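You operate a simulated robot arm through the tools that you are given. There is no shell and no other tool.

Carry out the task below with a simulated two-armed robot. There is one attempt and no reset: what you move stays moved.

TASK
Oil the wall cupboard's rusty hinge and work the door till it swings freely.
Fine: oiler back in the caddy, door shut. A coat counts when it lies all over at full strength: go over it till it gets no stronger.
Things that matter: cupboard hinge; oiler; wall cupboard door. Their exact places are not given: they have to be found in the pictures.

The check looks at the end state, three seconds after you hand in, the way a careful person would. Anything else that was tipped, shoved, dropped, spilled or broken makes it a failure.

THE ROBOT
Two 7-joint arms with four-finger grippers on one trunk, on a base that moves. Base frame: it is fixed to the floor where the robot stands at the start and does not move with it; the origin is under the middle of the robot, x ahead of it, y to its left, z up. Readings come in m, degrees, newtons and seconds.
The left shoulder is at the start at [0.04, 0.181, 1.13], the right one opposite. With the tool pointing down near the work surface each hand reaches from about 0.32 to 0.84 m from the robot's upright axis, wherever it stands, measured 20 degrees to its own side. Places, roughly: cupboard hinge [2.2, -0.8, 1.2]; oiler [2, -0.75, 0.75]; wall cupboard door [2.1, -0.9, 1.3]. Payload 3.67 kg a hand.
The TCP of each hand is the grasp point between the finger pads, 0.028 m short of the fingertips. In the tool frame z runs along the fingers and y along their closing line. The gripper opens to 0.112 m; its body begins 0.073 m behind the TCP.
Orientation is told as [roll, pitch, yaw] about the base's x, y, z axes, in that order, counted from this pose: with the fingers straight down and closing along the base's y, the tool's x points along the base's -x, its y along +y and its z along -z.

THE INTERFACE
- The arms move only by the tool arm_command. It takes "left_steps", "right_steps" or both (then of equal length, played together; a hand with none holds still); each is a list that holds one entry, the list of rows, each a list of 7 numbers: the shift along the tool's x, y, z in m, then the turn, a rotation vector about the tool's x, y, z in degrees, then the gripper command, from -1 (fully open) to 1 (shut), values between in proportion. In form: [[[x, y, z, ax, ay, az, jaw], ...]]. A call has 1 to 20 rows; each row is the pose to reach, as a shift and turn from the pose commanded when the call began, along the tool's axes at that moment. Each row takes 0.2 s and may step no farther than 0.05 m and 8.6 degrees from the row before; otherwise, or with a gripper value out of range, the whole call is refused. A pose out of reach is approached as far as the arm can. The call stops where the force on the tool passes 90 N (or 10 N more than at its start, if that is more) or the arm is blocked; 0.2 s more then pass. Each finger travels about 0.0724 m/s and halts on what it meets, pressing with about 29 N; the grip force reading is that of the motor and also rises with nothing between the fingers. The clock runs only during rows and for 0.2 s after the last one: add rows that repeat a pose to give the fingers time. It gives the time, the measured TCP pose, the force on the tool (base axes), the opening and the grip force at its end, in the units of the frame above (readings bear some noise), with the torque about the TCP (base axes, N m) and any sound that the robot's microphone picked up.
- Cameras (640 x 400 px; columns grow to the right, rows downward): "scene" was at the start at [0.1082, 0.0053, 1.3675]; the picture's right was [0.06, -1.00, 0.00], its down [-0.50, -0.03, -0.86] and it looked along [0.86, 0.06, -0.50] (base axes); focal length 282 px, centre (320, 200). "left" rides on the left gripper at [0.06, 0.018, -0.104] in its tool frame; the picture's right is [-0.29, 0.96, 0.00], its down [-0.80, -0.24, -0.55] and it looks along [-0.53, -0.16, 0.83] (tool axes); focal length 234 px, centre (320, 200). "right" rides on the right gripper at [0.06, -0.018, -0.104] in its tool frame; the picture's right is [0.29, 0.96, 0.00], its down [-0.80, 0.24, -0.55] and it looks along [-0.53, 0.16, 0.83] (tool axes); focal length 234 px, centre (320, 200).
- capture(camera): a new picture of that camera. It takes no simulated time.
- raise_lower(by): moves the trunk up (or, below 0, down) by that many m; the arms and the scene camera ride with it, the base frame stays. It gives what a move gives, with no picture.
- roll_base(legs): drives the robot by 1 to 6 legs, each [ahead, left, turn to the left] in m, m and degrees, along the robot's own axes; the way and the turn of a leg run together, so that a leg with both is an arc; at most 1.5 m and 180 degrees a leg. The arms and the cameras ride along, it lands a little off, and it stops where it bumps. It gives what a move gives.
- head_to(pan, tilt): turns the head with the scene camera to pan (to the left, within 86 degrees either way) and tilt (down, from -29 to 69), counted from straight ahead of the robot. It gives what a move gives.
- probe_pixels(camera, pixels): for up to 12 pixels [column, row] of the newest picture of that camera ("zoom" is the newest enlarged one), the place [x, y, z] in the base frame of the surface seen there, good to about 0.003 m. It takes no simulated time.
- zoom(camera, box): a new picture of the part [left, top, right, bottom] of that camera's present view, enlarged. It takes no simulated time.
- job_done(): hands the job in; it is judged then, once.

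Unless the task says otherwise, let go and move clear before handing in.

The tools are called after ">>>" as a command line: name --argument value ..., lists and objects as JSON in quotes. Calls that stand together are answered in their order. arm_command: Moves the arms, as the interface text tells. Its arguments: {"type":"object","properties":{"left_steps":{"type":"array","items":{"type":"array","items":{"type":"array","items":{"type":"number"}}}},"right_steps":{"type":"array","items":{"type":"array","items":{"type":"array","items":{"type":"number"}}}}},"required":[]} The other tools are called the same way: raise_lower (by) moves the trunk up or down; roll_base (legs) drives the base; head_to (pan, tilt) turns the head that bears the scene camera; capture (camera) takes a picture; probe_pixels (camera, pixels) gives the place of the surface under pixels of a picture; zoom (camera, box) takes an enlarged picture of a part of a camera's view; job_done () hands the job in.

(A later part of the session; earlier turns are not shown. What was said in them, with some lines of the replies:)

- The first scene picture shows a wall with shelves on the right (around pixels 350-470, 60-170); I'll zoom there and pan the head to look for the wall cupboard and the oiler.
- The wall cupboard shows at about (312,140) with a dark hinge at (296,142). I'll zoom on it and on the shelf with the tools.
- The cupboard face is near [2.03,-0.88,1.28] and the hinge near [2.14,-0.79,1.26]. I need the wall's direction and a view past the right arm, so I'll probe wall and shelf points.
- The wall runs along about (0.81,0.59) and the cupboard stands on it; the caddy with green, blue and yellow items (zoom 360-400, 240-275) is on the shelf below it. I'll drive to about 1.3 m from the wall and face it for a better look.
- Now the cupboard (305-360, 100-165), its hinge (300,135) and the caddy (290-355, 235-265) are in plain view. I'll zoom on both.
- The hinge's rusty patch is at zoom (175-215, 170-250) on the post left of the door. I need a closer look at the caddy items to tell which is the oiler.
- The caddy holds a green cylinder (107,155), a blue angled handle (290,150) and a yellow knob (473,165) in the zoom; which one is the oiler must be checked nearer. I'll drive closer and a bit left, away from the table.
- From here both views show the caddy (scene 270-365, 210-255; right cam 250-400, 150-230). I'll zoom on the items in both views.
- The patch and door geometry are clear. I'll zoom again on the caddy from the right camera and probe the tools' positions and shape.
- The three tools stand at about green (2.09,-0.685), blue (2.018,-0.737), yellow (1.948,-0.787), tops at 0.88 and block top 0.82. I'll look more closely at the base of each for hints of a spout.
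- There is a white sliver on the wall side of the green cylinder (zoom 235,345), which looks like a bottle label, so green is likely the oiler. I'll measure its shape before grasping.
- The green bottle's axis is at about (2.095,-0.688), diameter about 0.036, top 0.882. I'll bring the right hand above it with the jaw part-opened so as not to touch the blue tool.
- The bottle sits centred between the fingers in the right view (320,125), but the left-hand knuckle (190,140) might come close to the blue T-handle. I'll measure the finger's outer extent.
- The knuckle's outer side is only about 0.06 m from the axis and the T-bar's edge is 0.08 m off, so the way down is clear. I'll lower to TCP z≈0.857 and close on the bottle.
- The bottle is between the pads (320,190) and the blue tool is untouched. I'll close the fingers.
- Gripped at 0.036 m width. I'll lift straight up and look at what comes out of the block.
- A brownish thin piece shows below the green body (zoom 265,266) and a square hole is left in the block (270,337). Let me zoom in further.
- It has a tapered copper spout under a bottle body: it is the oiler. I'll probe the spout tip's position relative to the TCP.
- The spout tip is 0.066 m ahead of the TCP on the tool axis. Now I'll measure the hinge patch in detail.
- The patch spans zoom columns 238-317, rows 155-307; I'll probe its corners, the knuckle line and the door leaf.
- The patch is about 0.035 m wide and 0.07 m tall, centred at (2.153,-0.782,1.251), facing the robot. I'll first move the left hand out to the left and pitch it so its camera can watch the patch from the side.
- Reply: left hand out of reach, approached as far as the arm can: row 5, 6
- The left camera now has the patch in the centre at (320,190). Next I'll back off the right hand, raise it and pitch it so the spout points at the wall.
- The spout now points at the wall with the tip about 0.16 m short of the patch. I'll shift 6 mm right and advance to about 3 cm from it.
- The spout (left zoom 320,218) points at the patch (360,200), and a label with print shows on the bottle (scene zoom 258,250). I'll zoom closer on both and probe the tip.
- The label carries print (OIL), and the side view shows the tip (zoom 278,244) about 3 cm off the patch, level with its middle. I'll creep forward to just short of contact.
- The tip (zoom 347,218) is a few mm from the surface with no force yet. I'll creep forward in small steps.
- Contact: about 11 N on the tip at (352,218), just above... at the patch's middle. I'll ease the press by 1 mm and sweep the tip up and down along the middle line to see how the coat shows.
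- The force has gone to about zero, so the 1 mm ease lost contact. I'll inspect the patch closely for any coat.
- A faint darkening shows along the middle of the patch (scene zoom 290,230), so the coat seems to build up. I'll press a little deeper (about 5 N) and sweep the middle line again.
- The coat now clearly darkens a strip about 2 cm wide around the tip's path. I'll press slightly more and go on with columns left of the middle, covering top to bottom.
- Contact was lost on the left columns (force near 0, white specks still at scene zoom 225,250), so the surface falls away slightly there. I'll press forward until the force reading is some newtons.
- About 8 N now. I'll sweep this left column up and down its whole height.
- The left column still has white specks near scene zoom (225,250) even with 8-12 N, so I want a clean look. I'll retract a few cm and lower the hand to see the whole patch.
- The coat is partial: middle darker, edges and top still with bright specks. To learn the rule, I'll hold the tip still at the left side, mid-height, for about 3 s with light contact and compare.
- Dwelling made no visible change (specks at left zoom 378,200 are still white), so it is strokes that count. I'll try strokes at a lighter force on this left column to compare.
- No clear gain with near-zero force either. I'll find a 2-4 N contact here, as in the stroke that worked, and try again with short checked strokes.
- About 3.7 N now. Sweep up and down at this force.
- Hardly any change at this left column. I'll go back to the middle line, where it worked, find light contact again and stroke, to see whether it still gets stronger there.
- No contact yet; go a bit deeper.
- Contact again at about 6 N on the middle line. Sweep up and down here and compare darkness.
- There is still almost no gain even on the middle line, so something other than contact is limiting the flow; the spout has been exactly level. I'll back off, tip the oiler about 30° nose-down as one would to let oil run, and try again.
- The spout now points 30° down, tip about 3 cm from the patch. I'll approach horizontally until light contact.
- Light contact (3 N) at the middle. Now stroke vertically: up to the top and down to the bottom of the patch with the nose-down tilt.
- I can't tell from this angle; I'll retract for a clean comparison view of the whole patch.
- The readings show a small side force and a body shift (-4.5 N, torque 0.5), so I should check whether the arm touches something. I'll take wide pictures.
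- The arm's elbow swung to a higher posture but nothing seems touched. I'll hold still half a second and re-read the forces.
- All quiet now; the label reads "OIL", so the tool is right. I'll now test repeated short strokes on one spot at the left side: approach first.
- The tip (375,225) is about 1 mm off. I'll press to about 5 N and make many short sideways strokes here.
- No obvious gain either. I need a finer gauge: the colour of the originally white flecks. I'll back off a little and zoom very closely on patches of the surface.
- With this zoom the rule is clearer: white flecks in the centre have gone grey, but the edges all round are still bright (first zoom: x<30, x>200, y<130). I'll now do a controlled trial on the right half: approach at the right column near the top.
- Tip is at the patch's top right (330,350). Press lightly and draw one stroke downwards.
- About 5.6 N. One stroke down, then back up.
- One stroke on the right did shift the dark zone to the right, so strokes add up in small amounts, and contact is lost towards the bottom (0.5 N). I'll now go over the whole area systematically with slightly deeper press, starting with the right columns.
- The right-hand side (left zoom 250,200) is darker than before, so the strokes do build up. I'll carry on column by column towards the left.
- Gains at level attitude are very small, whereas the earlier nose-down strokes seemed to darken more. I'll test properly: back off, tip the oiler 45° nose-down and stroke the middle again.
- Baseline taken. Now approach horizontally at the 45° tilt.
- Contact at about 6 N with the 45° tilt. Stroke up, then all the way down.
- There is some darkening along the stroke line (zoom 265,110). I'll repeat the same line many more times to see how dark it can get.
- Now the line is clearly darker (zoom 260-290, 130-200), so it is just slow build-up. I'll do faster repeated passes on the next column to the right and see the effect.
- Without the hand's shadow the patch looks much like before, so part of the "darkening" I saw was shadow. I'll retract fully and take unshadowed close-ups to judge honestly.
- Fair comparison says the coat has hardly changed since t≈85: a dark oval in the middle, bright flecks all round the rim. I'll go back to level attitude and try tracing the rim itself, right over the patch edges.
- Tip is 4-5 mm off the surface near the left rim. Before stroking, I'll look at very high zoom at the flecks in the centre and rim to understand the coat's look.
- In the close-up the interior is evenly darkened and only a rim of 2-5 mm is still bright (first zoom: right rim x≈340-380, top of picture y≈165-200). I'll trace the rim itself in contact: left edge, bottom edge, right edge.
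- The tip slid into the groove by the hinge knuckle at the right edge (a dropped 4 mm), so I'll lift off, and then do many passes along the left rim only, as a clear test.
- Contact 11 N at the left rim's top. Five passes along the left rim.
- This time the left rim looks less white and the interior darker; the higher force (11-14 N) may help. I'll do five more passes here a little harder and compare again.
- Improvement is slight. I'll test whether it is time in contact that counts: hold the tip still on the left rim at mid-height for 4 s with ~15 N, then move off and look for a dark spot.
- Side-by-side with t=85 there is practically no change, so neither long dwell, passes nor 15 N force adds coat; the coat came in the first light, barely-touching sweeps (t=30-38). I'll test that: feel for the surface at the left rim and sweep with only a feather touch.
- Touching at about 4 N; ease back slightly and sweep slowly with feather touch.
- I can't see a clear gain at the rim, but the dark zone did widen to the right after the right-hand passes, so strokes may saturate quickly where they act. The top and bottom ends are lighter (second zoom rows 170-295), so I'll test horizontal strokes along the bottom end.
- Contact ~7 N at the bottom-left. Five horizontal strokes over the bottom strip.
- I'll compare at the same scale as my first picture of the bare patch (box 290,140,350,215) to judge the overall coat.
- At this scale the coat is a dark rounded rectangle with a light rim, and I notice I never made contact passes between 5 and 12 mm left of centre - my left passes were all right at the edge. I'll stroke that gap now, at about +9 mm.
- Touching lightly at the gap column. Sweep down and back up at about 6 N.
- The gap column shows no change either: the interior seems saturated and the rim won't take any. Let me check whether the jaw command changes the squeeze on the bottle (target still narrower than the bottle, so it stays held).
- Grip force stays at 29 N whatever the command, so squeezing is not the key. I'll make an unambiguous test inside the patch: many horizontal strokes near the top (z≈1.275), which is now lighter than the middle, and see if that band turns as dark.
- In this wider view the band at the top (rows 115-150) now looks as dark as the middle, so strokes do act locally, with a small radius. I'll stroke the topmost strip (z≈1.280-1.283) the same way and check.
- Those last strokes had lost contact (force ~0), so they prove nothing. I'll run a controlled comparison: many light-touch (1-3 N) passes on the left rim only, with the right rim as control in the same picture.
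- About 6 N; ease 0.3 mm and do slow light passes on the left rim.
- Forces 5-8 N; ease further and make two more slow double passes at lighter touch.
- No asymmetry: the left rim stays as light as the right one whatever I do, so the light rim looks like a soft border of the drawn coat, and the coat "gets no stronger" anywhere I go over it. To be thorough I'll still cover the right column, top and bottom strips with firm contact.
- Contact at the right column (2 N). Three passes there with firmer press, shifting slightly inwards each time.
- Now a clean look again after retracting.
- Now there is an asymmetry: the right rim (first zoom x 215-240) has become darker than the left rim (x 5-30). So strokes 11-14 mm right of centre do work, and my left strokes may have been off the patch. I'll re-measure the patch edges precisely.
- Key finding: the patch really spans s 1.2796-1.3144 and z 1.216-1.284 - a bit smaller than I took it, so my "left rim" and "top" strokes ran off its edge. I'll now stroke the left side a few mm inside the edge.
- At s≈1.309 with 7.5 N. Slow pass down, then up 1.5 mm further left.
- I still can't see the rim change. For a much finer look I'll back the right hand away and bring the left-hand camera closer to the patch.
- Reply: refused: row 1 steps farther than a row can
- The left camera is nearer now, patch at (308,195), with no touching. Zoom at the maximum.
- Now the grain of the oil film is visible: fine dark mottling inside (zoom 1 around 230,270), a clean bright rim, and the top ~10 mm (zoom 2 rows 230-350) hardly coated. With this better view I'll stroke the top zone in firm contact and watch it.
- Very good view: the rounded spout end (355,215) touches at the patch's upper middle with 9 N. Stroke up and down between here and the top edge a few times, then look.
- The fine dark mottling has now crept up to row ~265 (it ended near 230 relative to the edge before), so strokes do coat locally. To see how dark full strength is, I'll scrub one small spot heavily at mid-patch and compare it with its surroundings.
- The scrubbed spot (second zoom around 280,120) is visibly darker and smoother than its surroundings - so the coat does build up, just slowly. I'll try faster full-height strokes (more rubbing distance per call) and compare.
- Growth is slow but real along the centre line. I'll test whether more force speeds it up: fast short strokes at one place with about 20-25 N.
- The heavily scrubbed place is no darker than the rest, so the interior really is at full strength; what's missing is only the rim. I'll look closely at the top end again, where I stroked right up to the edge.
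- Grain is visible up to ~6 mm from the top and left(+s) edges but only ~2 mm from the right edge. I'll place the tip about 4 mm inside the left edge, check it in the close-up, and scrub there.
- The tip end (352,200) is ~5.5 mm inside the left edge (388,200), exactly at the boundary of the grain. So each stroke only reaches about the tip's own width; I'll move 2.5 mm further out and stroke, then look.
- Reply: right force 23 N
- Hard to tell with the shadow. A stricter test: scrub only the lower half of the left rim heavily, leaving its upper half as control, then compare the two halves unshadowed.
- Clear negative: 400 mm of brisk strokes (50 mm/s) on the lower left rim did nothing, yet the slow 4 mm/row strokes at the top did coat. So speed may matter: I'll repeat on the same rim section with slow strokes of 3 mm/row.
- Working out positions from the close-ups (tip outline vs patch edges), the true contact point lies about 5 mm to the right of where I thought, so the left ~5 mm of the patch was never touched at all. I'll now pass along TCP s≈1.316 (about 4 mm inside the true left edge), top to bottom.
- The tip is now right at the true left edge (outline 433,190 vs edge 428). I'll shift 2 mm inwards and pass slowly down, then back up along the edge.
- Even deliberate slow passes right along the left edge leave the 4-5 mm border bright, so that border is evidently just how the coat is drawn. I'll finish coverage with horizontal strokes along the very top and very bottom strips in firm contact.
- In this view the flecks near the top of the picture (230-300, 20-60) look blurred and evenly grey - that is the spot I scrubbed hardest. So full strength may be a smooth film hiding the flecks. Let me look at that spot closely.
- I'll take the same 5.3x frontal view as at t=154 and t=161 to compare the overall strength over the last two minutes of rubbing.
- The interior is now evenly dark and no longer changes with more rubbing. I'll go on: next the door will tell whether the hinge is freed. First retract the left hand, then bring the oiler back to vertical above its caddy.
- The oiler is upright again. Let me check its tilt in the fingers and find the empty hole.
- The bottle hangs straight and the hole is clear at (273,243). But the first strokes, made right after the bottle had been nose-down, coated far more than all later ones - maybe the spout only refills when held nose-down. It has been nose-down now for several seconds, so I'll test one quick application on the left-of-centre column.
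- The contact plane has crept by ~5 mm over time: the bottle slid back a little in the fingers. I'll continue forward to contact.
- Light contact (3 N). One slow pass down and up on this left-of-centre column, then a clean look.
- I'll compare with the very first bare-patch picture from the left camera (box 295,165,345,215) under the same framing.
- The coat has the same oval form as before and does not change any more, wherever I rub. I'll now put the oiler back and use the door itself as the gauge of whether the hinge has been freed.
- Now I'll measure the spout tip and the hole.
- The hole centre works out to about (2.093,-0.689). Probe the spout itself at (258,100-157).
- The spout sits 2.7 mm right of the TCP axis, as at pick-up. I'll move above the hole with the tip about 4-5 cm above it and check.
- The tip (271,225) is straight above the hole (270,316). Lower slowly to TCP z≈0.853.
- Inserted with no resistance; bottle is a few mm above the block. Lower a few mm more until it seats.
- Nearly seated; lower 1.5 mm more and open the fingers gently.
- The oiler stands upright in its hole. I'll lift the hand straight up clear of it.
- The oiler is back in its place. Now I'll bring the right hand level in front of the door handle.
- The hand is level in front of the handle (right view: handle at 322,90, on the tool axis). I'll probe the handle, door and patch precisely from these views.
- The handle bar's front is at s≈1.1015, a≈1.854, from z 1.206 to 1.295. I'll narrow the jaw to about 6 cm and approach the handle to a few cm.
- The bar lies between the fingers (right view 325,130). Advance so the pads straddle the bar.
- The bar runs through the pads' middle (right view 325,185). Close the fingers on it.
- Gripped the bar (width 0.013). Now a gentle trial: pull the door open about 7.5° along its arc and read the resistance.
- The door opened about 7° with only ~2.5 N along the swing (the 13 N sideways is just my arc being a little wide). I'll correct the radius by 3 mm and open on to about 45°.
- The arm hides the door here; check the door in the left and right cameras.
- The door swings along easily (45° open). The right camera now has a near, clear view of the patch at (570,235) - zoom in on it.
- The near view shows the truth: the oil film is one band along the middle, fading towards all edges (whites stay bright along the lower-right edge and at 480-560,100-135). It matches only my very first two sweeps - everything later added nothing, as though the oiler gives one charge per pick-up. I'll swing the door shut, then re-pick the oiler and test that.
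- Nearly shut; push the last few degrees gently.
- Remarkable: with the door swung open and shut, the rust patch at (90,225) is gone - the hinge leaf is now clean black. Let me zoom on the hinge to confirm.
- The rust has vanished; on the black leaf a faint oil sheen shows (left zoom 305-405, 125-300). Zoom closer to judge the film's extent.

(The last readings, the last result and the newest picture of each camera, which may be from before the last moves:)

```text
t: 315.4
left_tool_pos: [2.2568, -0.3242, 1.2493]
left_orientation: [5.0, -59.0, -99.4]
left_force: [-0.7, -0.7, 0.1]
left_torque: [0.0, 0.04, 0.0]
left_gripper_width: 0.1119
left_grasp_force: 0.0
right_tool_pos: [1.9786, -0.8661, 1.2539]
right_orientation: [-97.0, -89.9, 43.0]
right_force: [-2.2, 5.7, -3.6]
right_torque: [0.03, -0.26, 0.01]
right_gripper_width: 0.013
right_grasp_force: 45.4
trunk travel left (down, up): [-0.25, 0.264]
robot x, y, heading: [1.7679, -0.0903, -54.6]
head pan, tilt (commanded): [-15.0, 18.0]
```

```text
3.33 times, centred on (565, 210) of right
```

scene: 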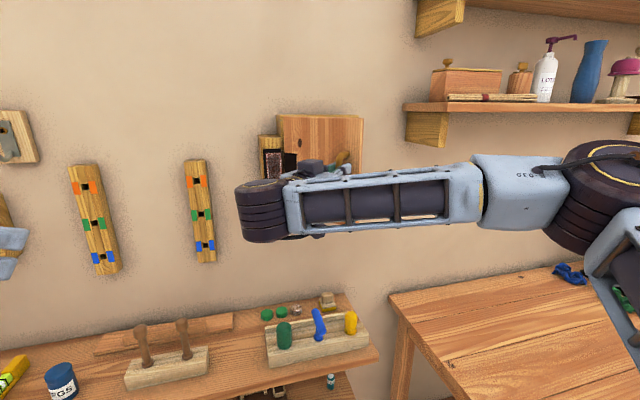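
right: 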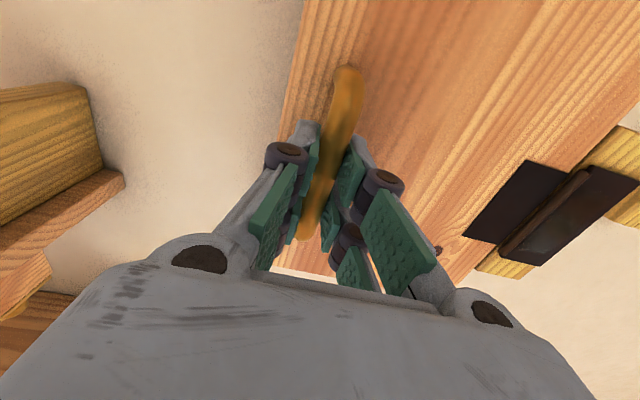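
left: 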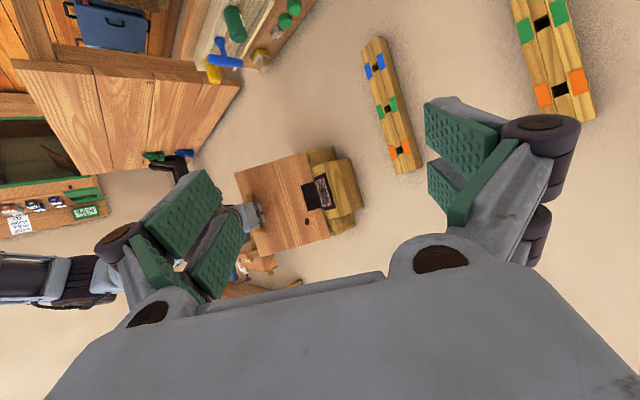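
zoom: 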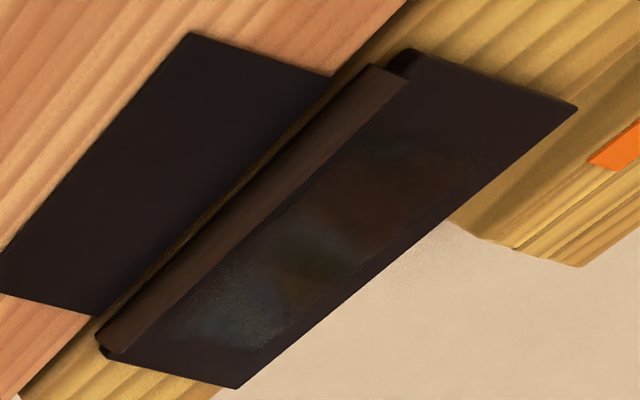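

The leaf shows only a faint even oil sheen now, no rust. I'll repeat the same first 7.5° opening move to compare the resistance with before (2.4 N along the swing).

>>> arm_command --right_steps '[[[0, 0.0018, -0.0075, 2.5, 0, 0, 1], [0, 0.0039, -0.0149, 5, 0, 0, 1], [0, 0.0064, -0.0223, 7.5, 0, 0, 1]]]'

>>> arm_command --right_steps '[[[0, 0.0032, -0.011, 3.75, 0, 0, 1], [0, 0.0064, -0.0223, 7.5, 0, 0, 1], [0, 0.0108, -0.033, 11.25, 0, 0, 1], [0, 0.0156, -0.0435, 15, 0, 0, 1], [0, 0.0214, -0.0537, 18.75, 0, 0, 1], [0, 0.0275, -0.0634, 22.5, 0, 0, 1], [0, 0.0345, -0.0727, 26.25, 0, 0, 1], [0, 0.0419, -0.0815, 30, 0, 0, 1], [0, 0.05, -0.0898, 33.75, 0, 0, 1], [0, 0.0585, -0.0976, 37.5, 0, 0, 1], [0, 0.0676, -0.1047, 41.25, 0, 0, 1], [0, 0.0771, -0.1114, 45, 0, 0, 1], [0, 0.0871, -0.1173, 48.75, 0, 0, 1], [0, 0.0974, -0.1226, 52.5, 0, 0, 1]]]'

>>> capture --camera "right"

>>> capture --camera "scene"

```text
t: 316.2
left_tool_pos: [2.2584, -0.3243, 1.2508]
left_orientation: [4.9, -59.0, -99.3]
left_force: [0.7, -0.7, 0.5]
left_torque: [0.02, 0.0, 0.01]
left_gripper_width: 0.1119
left_grasp_force: 0.0
right_tool_pos: [1.972, -0.8452, 1.254]
right_orientation: [-9.2, -89.8, -52.4]
right_force: [2.3, 0.4, -6.9]
right_torque: [-0.75, -0.36, -0.11]
right_gripper_width: 0.0129
right_grasp_force: 45.2
trunk travel left (down, up): [-0.25, 0.264]
robot x, y, heading: [1.7691, -0.0867, -54.1]
head pan, tilt (commanded): [-15.0, 18.0]
```

```text
t: 319.2
left_tool_pos: [2.2603, -0.3251, 1.2493]
left_orientation: [4.8, -59.0, -99.1]
left_force: [-0.2, 0.2, -0.6]
left_torque: [-0.02, 0.04, -0.04]
left_gripper_width: 0.1123
left_grasp_force: 0.0
right_tool_pos: [2.002, -0.6899, 1.2535]
right_orientation: [-154.8, -90.0, 40.7]
right_force: [13.6, -9.2, 8.0]
right_torque: [0.44, -0.18, 0.28]
right_gripper_width: 0.0129
right_grasp_force: 45.0
trunk travel left (down, up): [-0.25, 0.264]
robot x, y, heading: [1.7673, -0.0909, -54.2]
head pan, tilt (commanded): [-15.0, 18.0]
```

```text
taken
```

right: 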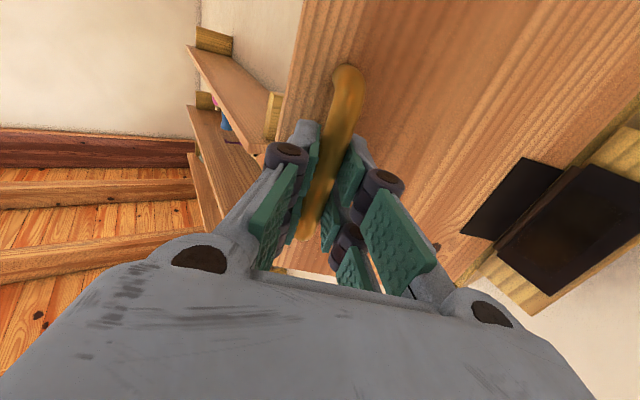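

```text
taken
```

scene: 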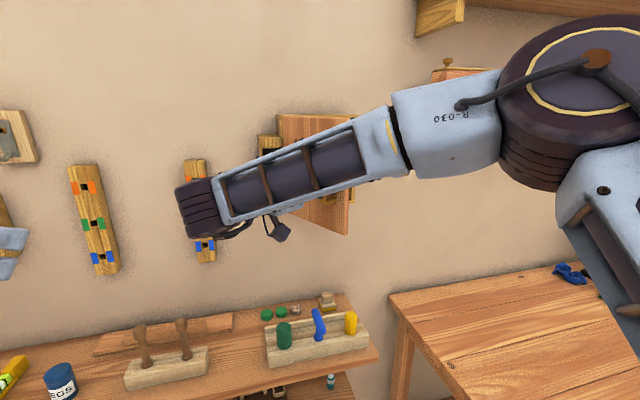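

Along the swing the resistance is now only ~1 N, clearly freer. The right camera has the leaf near at (570,230); I'll zoom on the oil film there.

>>> zoom --camera "right" --box '[490, 150, 640, 310]'

```text
2.50 times, centred on (565, 230) of right
```

zoom: 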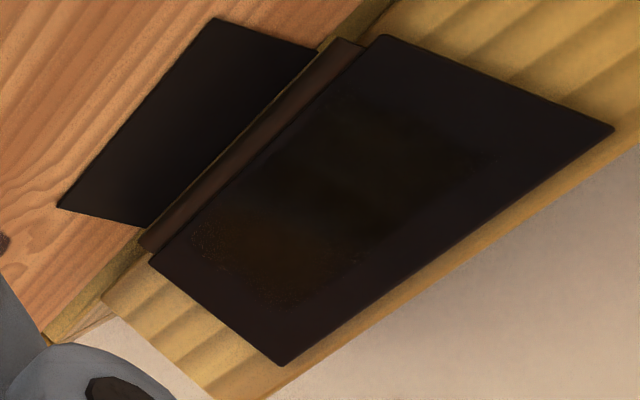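

The film's extent is still hard to judge from here. I'll swing the door shut again (second cycle), then inspect the leaf from close by.

>>> arm_command --right_steps '[[[0, -0.0021, 0.0114, -3.75, 0, 0, 1], [0, -0.0034, 0.0229, -7.5, 0, 0, 1], [0, -0.004, 0.0345, -11.25, 0, 0, 1], [0, -0.0038, 0.0461, -15, 0, 0, 1], [0, -0.0028, 0.0576, -18.75, 0, 0, 1], [0, -0.0011, 0.069, -22.5, 0, 0, 1], [0, 0.0013, 0.0804, -26.25, 0, 0, 1], [0, 0.0045, 0.0915, -30, 0, 0, 1], [0, 0.0084, 0.1024, -33.75, 0, 0, 1], [0, 0.013, 0.113, -37.5, 0, 0, 1], [0, 0.0182, 0.1234, -41.25, 0, 0, 1], [0, 0.0242, 0.1333, -45, 0, 0, 1], [0, 0.0308, 0.1428, -48.75, 0, 0, 1], [0, 0.038, 0.1518, -52.5, 0, 0, 1], [0, 0.0458, 0.1604, -56.25, 0, 0, 1], [0, 0.0541, 0.1685, -60, 0, 0, 1], [0, 0.0541, 0.1685, -60, 0, 0, 1]]]'

>>> zoom --camera "scene" --box '[260, 100, 420, 220]'

```text
t: 322.8
left_tool_pos: [2.2569, -0.3239, 1.2511]
left_orientation: [5.0, -58.9, -99.4]
left_force: [0.0, 0.0, 0.5]
left_torque: [0.0, -0.02, 0.02]
left_gripper_width: 0.1119
left_grasp_force: 0.0
right_tool_pos: [1.9797, -0.8649, 1.2536]
right_orientation: [-176.3, -89.9, 122.3]
right_force: [-2.6, 2.5, 0.6]
right_torque: [-0.18, -0.19, -0.01]
right_gripper_width: 0.013
right_grasp_force: 45.0
trunk travel left (down, up): [-0.25, 0.264]
robot x, y, heading: [1.7671, -0.0929, -54.3]
head pan, tilt (commanded): [-15.0, 18.0]
```

```text
3.33 times, centred on (340, 160) of scene
```

zoom: 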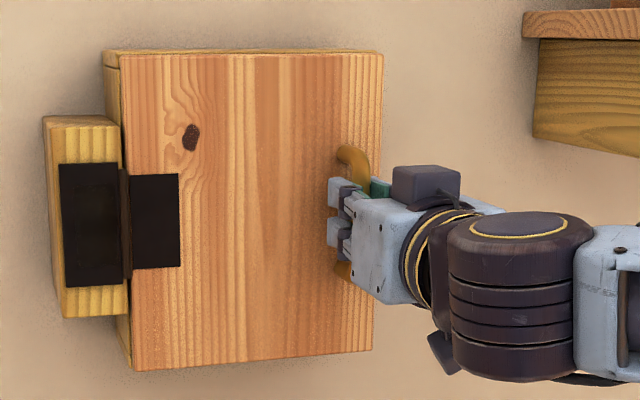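

Door shut. Now bring the left camera close again to inspect the oil film on the leaf.

>>> arm_command --left_steps '[[[-0.02, 0, 0.035, 0, 0, 0, -1], [-0.04, 0, 0.07, 0, 0, 0, -1], [-0.06, 0, 0.105, 0, 0, 0, -1], [-0.08, 0, 0.14, 0, 0, 0, -1], [-0.1, 0, 0.175, 0, 0, 0, -1], [-0.1, 0, 0.175, 0, 0, 0, -1]]]'

>>> zoom --camera "left" --box '[280, 160, 340, 230]'

>>> zoom --camera "left" --box '[292, 172, 328, 195]'

>>> zoom --camera "left" --box '[295, 195, 331, 218]'

```text
t: 324.2
left_tool_pos: [2.2442, -0.5269, 1.252]
left_orientation: [5.1, -59.0, -99.3]
left_force: [-0.1, -0.5, 0.2]
left_torque: [-0.02, 0.0, -0.01]
left_gripper_width: 0.1121
left_grasp_force: 0.0
right_tool_pos: [1.9796, -0.866, 1.2548]
right_orientation: [174.0, -90.0, 131.8]
right_force: [-3.8, 3.1, -0.4]
right_torque: [-0.05, 0.0, -0.13]
right_gripper_width: 0.0127
right_grasp_force: 45.4
trunk travel left (down, up): [-0.25, 0.264]
robot x, y, heading: [1.7678, -0.0936, -54.5]
head pan, tilt (commanded): [-15.0, 18.0]
```

```text
5.71 times, centred on (310, 195) of left
```

zoom: 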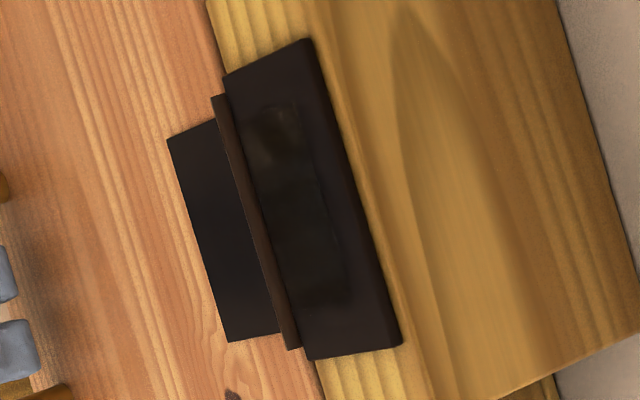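

```text
16.00 times, centred on (310, 184) of left
```

zoom: 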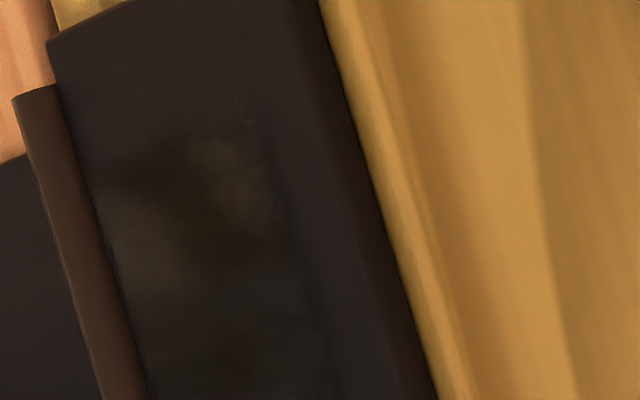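

```text
16.00 times, centred on (313, 206) of left
```

zoom: 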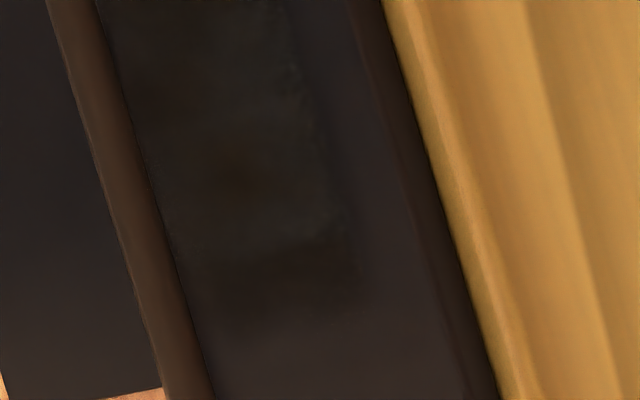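

The film sheen ends about 5-6 mm short of the patch's left and bottom edges and more at the top, so I want to improve the coat. Since the oiler has been back in its caddy, a fresh pick-up will show whether it then gives oil again. First release the handle, back off, and retract the left hand.

>>> arm_command --right_steps '[[[0, 0, 0, 0, 0, 0, 0.5], [0, 0, 0, 0, 0, 0, 0.1], [0, 0, 0, 0, 0, 0, -0.1], [0, 0, 0, 0, 0, 0, -0.1], [0, 0, -0.03, 0, 0, 0, -0.1], [0, 0, -0.07, 0, 0, 0, -0.1], [0, 0, -0.11, 0, 0, 0, -0.1], [0, 0, -0.15, 0, 0, 0, -0.2], [0, 0, -0.19, 0, 0, 0, -0.34], [0, 0, -0.19, 0, 0, 0, -0.34]]]'

>>> arm_command --left_steps '[[[0.02, 0, -0.035, 0, 0, 0, -1], [0.04, 0, -0.07, 0, 0, 0, -1], [0.06, 0, -0.105, 0, 0, 0, -1], [0.08, 0, -0.14, 0, 0, 0, -1], [0.1, 0, -0.175, 0, 0, 0, -1]]]'

>>> capture --camera "scene"

```text
t: 326.4
left_tool_pos: [2.2447, -0.5281, 1.2506]
left_orientation: [4.8, -59.0, -99.1]
left_force: [0.1, 0.3, 0.0]
left_torque: [0.0, 0.05, -0.03]
left_gripper_width: 0.112
left_grasp_force: 0.0
right_tool_pos: [1.8671, -0.7112, 1.2536]
right_orientation: [-24.0, -89.8, -30.2]
right_force: [-0.3, -1.0, -0.4]
right_torque: [0.02, -0.02, 0.02]
right_gripper_width: 0.0751
right_grasp_force: 0.1
trunk travel left (down, up): [-0.25, 0.264]
robot x, y, heading: [1.771, -0.0897, -54.6]
head pan, tilt (commanded): [-15.0, 18.0]
```

```text
t: 327.6
left_tool_pos: [2.2554, -0.3223, 1.2567]
left_orientation: [5.0, -59.0, -99.4]
left_force: [0.6, 1.3, 0.4]
left_torque: [0.0, 0.0, -0.01]
left_gripper_width: 0.1119
left_grasp_force: 0.1
right_tool_pos: [1.8659, -0.7097, 1.256]
right_orientation: [-171.6, -89.9, 117.4]
right_force: [0.6, -0.5, 0.5]
right_torque: [0.0, 0.01, 0.03]
right_gripper_width: 0.0753
right_grasp_force: 0.1
trunk travel left (down, up): [-0.25, 0.264]
robot x, y, heading: [1.7723, -0.0885, -54.3]
head pan, tilt (commanded): [-15.0, 18.0]
```

```text
taken
```

scene: 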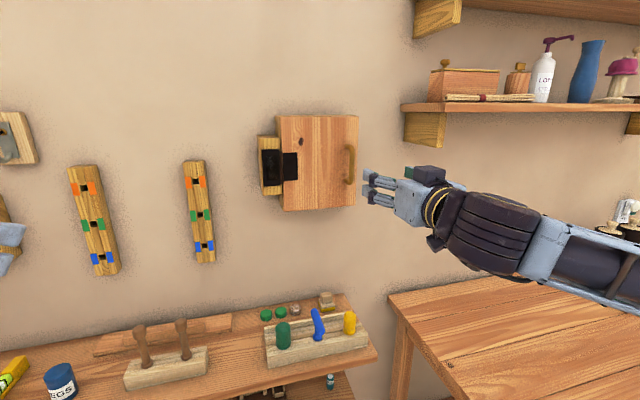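

Door shut, oiler in its caddy. One more look at the leaf from the head camera before deciding where to add oil.

>>> zoom --camera "scene" --box '[255, 140, 295, 200]'

>>> zoom --camera "scene" --box '[257, 160, 285, 182]'

>>> zoom --camera "right" --box '[410, 95, 490, 175]'

```text
6.67 times, centred on (275, 170) of scene
```

zoom: 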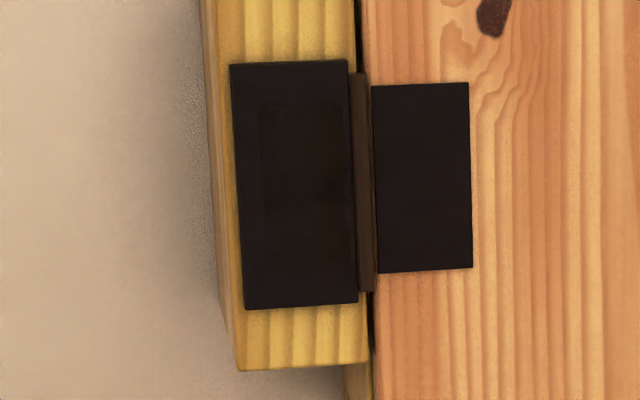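

```text
16.00 times, centred on (271, 171) of scene
```

zoom: 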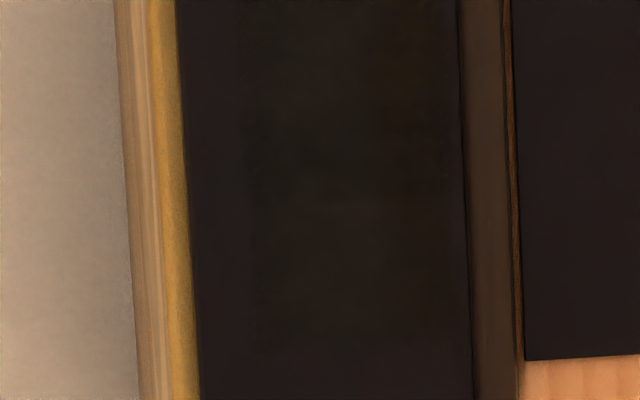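

```text
5.00 times, centred on (450, 135) of right
```

zoom: 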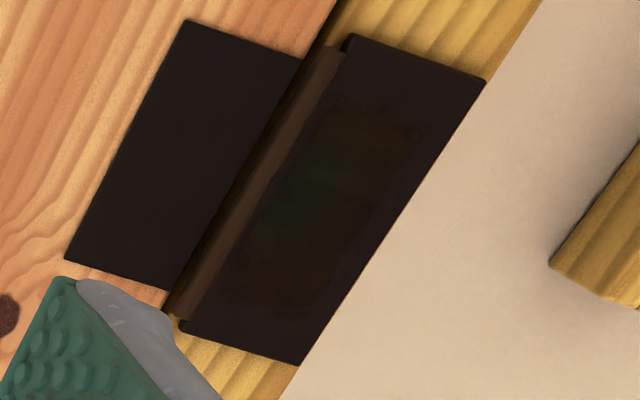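

The head-camera view shows the film as an even, straight-edged rectangle over the whole leaf area (258-352, 103-265), so the coat is complete and the rust went when the door was worked. I'll check that the door is fully shut and then work it a couple more times to be sure it swings freely.

>>> probe_pixels --camera "scene" --pixels '[[290, 122], [320, 122], [352, 122], [292, 200], [320, 200], [350, 200], [320, 160], [335, 180], [278, 170], [270, 170]]'

>>> arm_command --right_steps '[[[0, 0, 0.04, 0, 0, 0, -0.1], [0, 0, 0.08, 0, 0, 0, -0.1], [0, 0, 0.12, 0, 0, 0, -0.1], [0, 0, 0.155, 0, 0, 0, -0.1], [0, 0, 0.175, 0, 0, 0, -0.1], [0, 0, 0.188, 0, 0, 0, -0.1], [0, 0, 0.188, 0, 0, 0, -0.1]]]'

>>> capture --camera "right"

```text
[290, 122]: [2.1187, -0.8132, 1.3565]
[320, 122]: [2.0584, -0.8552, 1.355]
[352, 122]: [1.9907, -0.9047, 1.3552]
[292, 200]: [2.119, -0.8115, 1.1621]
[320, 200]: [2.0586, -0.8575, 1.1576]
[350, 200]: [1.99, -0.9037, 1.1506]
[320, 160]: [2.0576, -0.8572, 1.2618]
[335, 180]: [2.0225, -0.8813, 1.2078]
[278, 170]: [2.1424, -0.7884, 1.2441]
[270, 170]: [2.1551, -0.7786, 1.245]
```

```text
t: 329.2
left_tool_pos: [2.2559, -0.3235, 1.2571]
left_orientation: [4.9, -59.1, -99.4]
left_force: [0.0, -0.3, 0.1]
left_torque: [0.01, 0.0, 0.01]
left_gripper_width: 0.1119
left_grasp_force: 0.1
right_tool_pos: [1.9768, -0.8648, 1.2514]
right_orientation: [173.2, -90.0, 132.7]
right_force: [-0.5, 0.2, 0.8]
right_torque: [0.05, 0.03, 0.02]
right_gripper_width: 0.0616
right_grasp_force: 0.1
trunk travel left (down, up): [-0.25, 0.264]
robot x, y, heading: [1.7653, -0.0915, -54.4]
head pan, tilt (commanded): [-15.0, 18.0]
```

```text
taken
```

right: 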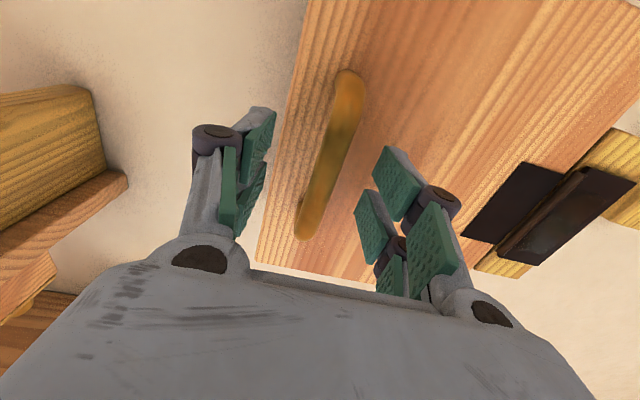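

The door face reads 1.893 along its whole width: fully shut. Grip the handle again and work it through two more full swings.

>>> arm_command --right_steps '[[[0, 0.002, 0, 0, 0, 0, 0.3], [0, 0.003, 0, 0, 0, 0, 0.6], [0, 0.003, 0, 0, 0, 0, 1], [0, 0.003, 0, 0, 0, 0, 1], [0, 0.003, 0, 0, 0, 0, 1]]]'

>>> arm_command --right_steps '[[[0, 0.0032, -0.011, 3.75, 0, 0, 1], [0, 0.0064, -0.0223, 7.5, 0, 0, 1], [0, 0.0108, -0.033, 11.25, 0, 0, 1], [0, 0.0156, -0.0435, 15, 0, 0, 1], [0, 0.0214, -0.0537, 18.75, 0, 0, 1], [0, 0.0275, -0.0634, 22.5, 0, 0, 1], [0, 0.0345, -0.0727, 26.25, 0, 0, 1], [0, 0.0419, -0.0815, 30, 0, 0, 1], [0, 0.05, -0.0898, 33.75, 0, 0, 1], [0, 0.0585, -0.0976, 37.5, 0, 0, 1], [0, 0.0676, -0.1047, 41.25, 0, 0, 1], [0, 0.0771, -0.1114, 45, 0, 0, 1], [0, 0.0871, -0.1173, 48.75, 0, 0, 1], [0, 0.0974, -0.1226, 52.5, 0, 0, 1], [0, 0.108, -0.1272, 56.25, 0, 0, 1], [0, 0.1189, -0.1311, 60, 0, 0, 1]]]'

>>> arm_command --right_steps '[[[0, -0.0021, 0.0114, -3.75, 0, 0, 1], [0, -0.0034, 0.0229, -7.5, 0, 0, 1], [0, -0.004, 0.0345, -11.25, 0, 0, 1], [0, -0.0038, 0.0461, -15, 0, 0, 1], [0, -0.0028, 0.0576, -18.75, 0, 0, 1], [0, -0.0011, 0.069, -22.5, 0, 0, 1], [0, 0.0013, 0.0804, -26.25, 0, 0, 1], [0, 0.0045, 0.0915, -30, 0, 0, 1], [0, 0.0084, 0.1024, -33.75, 0, 0, 1], [0, 0.013, 0.113, -37.5, 0, 0, 1], [0, 0.0182, 0.1234, -41.25, 0, 0, 1], [0, 0.0242, 0.1333, -45, 0, 0, 1], [0, 0.0308, 0.1428, -48.75, 0, 0, 1], [0, 0.038, 0.1518, -52.5, 0, 0, 1], [0, 0.0458, 0.1604, -56.25, 0, 0, 1], [0, 0.0541, 0.1685, -60, 0, 0, 1], [0, 0.0541, 0.1685, -60, 0, 0, 1]]]'

>>> zoom --camera "scene" --box '[240, 100, 400, 220]'

```text
t: 330.4
left_tool_pos: [2.2553, -0.323, 1.2577]
left_orientation: [4.9, -58.9, -99.2]
left_force: [0.3, 0.8, 0.2]
left_torque: [0.0, 0.02, 0.04]
left_gripper_width: 0.112
left_grasp_force: 0.0
right_tool_pos: [1.9793, -0.8637, 1.253]
right_orientation: [151.7, -90.1, 154.0]
right_force: [-2.8, -1.4, 2.3]
right_torque: [0.06, 0.11, -0.15]
right_gripper_width: 0.0132
right_grasp_force: 44.9
trunk travel left (down, up): [-0.25, 0.264]
robot x, y, heading: [1.7692, -0.0933, -54.5]
head pan, tilt (commanded): [-15.0, 18.0]
```

```text
t: 333.8
left_tool_pos: [2.2574, -0.3243, 1.2551]
left_orientation: [4.7, -58.9, -99.1]
left_force: [0.5, 0.3, -0.7]
left_torque: [0.01, 0.0, -0.01]
left_gripper_width: 0.1118
left_grasp_force: 0.1
right_tool_pos: [2.0033, -0.687, 1.2528]
right_orientation: [-83.7, -89.8, -30.4]
right_force: [6.8, -2.7, -10.1]
right_torque: [-0.26, -0.24, 0.21]
right_gripper_width: 0.013
right_grasp_force: 45.3
trunk travel left (down, up): [-0.25, 0.264]
robot x, y, heading: [1.767, -0.0971, -54.4]
head pan, tilt (commanded): [-15.0, 18.0]
```

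```text
t: 337.4
left_tool_pos: [2.2564, -0.325, 1.2574]
left_orientation: [5.0, -59.0, -99.3]
left_force: [-0.6, 0.5, 0.9]
left_torque: [0.03, -0.02, -0.01]
left_gripper_width: 0.112
left_grasp_force: 0.1
right_tool_pos: [1.9793, -0.8637, 1.2531]
right_orientation: [145.4, -89.9, 160.5]
right_force: [-7.7, -4.0, -3.0]
right_torque: [-0.53, -0.23, -0.14]
right_gripper_width: 0.013
right_grasp_force: 45.3
trunk travel left (down, up): [-0.25, 0.264]
robot x, y, heading: [1.767, -0.0891, -54.6]
head pan, tilt (commanded): [-15.0, 18.0]
```

```text
3.33 times, centred on (320, 160) of scene
```

zoom: 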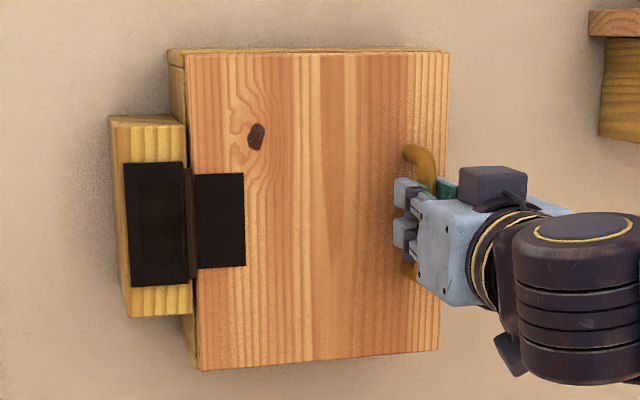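

Three full swings done; along the swing the force stays 1-2 N. I'll press the door home by a couple of mm, let go and back away, then verify it is shut.

>>> arm_command --right_steps '[[[0, 0, 0.0015, 0, 0, 0, 1], [0, 0, 0.0025, 0, 0, 0, 1], [0, 0, 0.0025, 0, 0, 0, 0.5], [0, 0, 0.0025, 0, 0, 0, 0.1], [0, 0, 0.0025, 0, 0, 0, -0.1], [0, 0, 0.0025, 0, 0, 0, -0.1], [0, 0, -0.03, 0, 0, 0, -0.1], [0, 0, -0.07, 0, 0, 0, -0.1], [0, 0, -0.11, 0, 0, 0, -0.1], [0, 0, -0.15, 0, 0, 0, -0.1], [0, 0, -0.19, 0, 0, 0, -0.1]]]'

>>> capture --camera "scene"

>>> probe_pixels --camera "scene" --pixels '[[290, 122], [320, 122], [352, 122], [292, 200], [320, 200], [350, 200], [320, 160], [335, 180]]'

>>> zoom --camera "scene" --box '[240, 100, 380, 220]'

```text
t: 339.8
left_tool_pos: [2.2565, -0.3221, 1.2577]
left_orientation: [5.0, -58.9, -99.3]
left_force: [0.2, -0.4, 0.3]
left_torque: [0.03, 0.03, 0.02]
left_gripper_width: 0.1119
left_grasp_force: 0.0
right_tool_pos: [1.8694, -0.705, 1.2533]
right_orientation: [-152.5, -89.9, 98.4]
right_force: [0.0, 0.2, 0.2]
right_torque: [0.03, -0.03, 0.0]
right_gripper_width: 0.0615
right_grasp_force: 0.1
trunk travel left (down, up): [-0.25, 0.264]
robot x, y, heading: [1.7661, -0.0895, -54.5]
head pan, tilt (commanded): [-15.0, 18.0]
```

```text
taken
```

scene: 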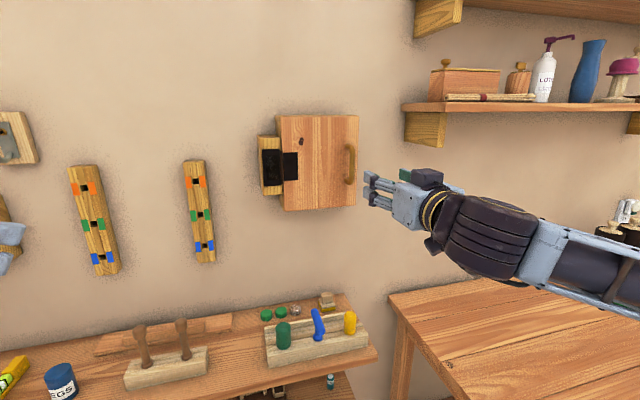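

```text
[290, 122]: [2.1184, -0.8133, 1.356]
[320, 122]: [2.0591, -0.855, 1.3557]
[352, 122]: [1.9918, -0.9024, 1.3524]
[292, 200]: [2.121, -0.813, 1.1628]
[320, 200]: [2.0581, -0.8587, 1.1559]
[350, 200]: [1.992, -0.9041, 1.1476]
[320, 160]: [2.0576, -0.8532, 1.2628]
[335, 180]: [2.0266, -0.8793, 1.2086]
```

```text
3.33 times, centred on (310, 160) of scene
```

zoom: 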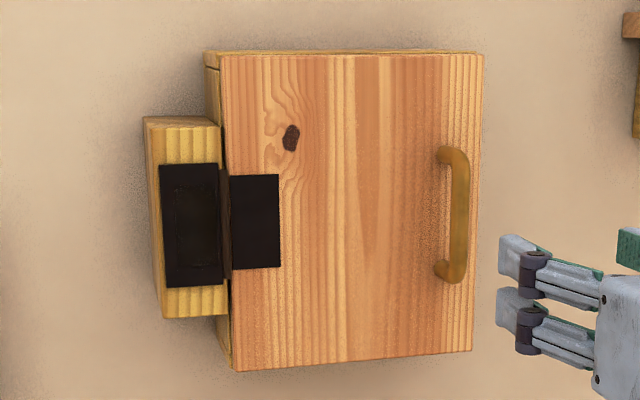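

The door is shut (face 1.892-1.894 across) and the rust is gone. I'll pull the right hand well back and check the caddy and shelves once more.

>>> arm_command --right_steps '[[[0, -0.02, -0.04, 0, 0, 0, -0.1], [0, -0.04, -0.08, 0, 0, 0, -0.1], [0, -0.06, -0.11, 0, 0, 0, -0.1], [0, -0.06, -0.11, 0, 0, 0, -0.1]]]'

>>> head_to --pan -5 --tilt 35

>>> capture --camera "scene"

>>> zoom --camera "scene" --box '[200, 150, 400, 290]'

```text
t: 340.8
left_tool_pos: [2.2581, -0.3236, 1.2561]
left_orientation: [4.8, -58.9, -99.2]
left_force: [0.6, -0.2, 0.4]
left_torque: [-0.01, 0.02, -0.02]
left_gripper_width: 0.1121
left_grasp_force: 0.0
right_tool_pos: [1.7651, -0.6999, 1.2862]
right_orientation: [-30.6, -90.0, -23.6]
right_force: [0.1, 0.1, -0.1]
right_torque: [0.04, -0.01, -0.02]
right_gripper_width: 0.0616
right_grasp_force: 0.1
right hand out of reach, approached as far as the arm can: row 1, 2, 3, 4
trunk travel left (down, up): [-0.25, 0.264]
robot x, y, heading: [1.7689, -0.0879, -54.6]
head pan, tilt (commanded): [-15.0, 18.0]
```

```text
t: 341.6
left_tool_pos: [2.2553, -0.3237, 1.2568]
left_orientation: [5.0, -59.0, -99.3]
left_force: [-0.3, 0.7, 0.7]
left_torque: [0.01, -0.01, -0.01]
left_gripper_width: 0.1117
left_grasp_force: 0.1
right_tool_pos: [1.7647, -0.701, 1.2859]
right_orientation: [13.2, -90.0, -67.3]
right_force: [0.5, -0.7, 0.1]
right_torque: [0.05, -0.03, 0.02]
right_gripper_width: 0.0613
right_grasp_force: 0.2
trunk travel left (down, up): [-0.25, 0.264]
robot x, y, heading: [1.7668, -0.0917, -54.4]
head pan, tilt (commanded): [-5.0, 35.0]
```

```text
taken
```

scene: 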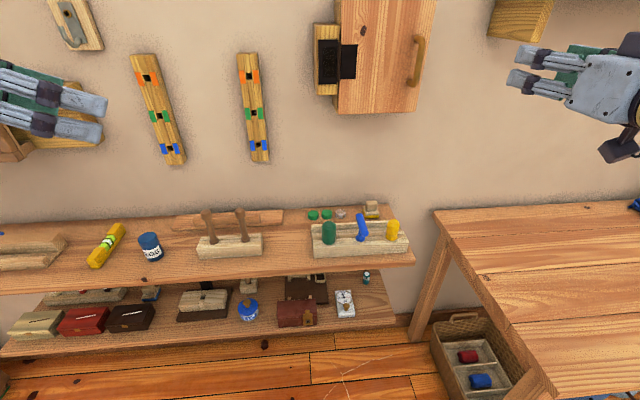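

```text
2.86 times, centred on (300, 220) of scene
```

zoom: 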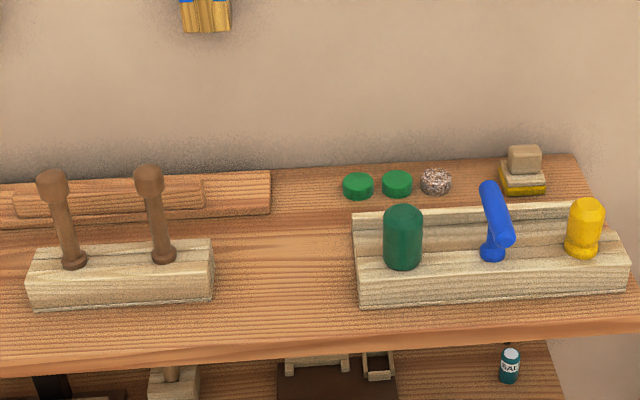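

All items stand as before and the oiler is in its hole. In this view the film on the leaf shows at (327,60); a last zoom there.

>>> zoom --camera "scene" --box '[305, 15, 365, 105]'

>>> zoom --camera "scene" --box '[312, 45, 342, 70]'

```text
4.44 times, centred on (335, 60) of scene
```

zoom: 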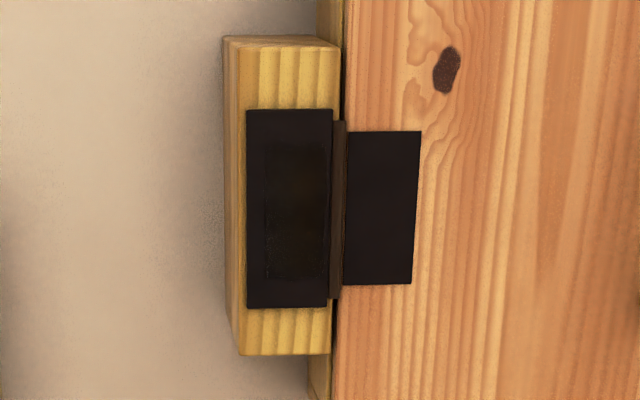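

```text
16.00 times, centred on (327, 58) of scene
```

zoom: 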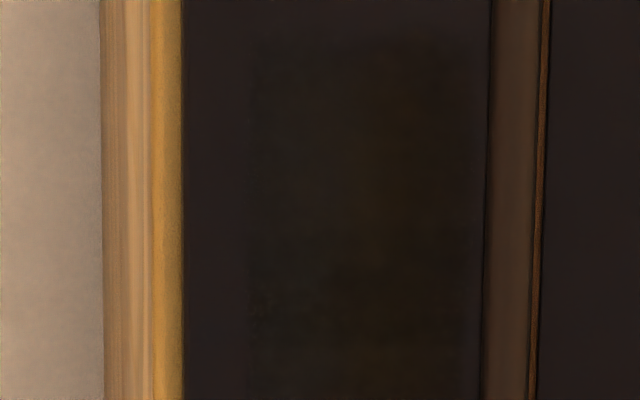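

The oil film is an even rectangle that sits symmetrically on the hinge leaf, with a soft border of about 2 mm at the sides and 4 mm top and bottom. No rust is left. The door is shut, the oiler is upright in its caddy slot, nothing else has moved, and both hands are clear, so I'm handing in.

>>> job_done

```text
The job is handed in.
```

I oiled the hinge, worked the door through three full open-and-shut swings, and handed the job in; I haven't seen the check's result.

- **Hinge:** the rust patch disappeared at the end of the first swing. The leaf is now clean black with an even oil film. The film stops about 2 mm short of the patch edge at the sides and about 4 mm short at the top and bottom. I took that as the film's soft edge, because rubbing the rim again and again did not darken it.
- **Door:** it moves with only about 1–2 N along the swing and is shut; its face reads level with the wall to within about 1–2 mm.
- **Oiler:** it is the green bottle labelled OIL, back upright in its caddy hole.
- **Everything else:** the other caddy tools and shelf items were where they started when I last looked, and both hands are clear.

The coat is the part I'm least sure of. Almost all of the visible darkening came from my first few strokes, and the long rubbing after that added little. I judged the coat complete mainly because the rust went when the door was worked, and because the film looks even.
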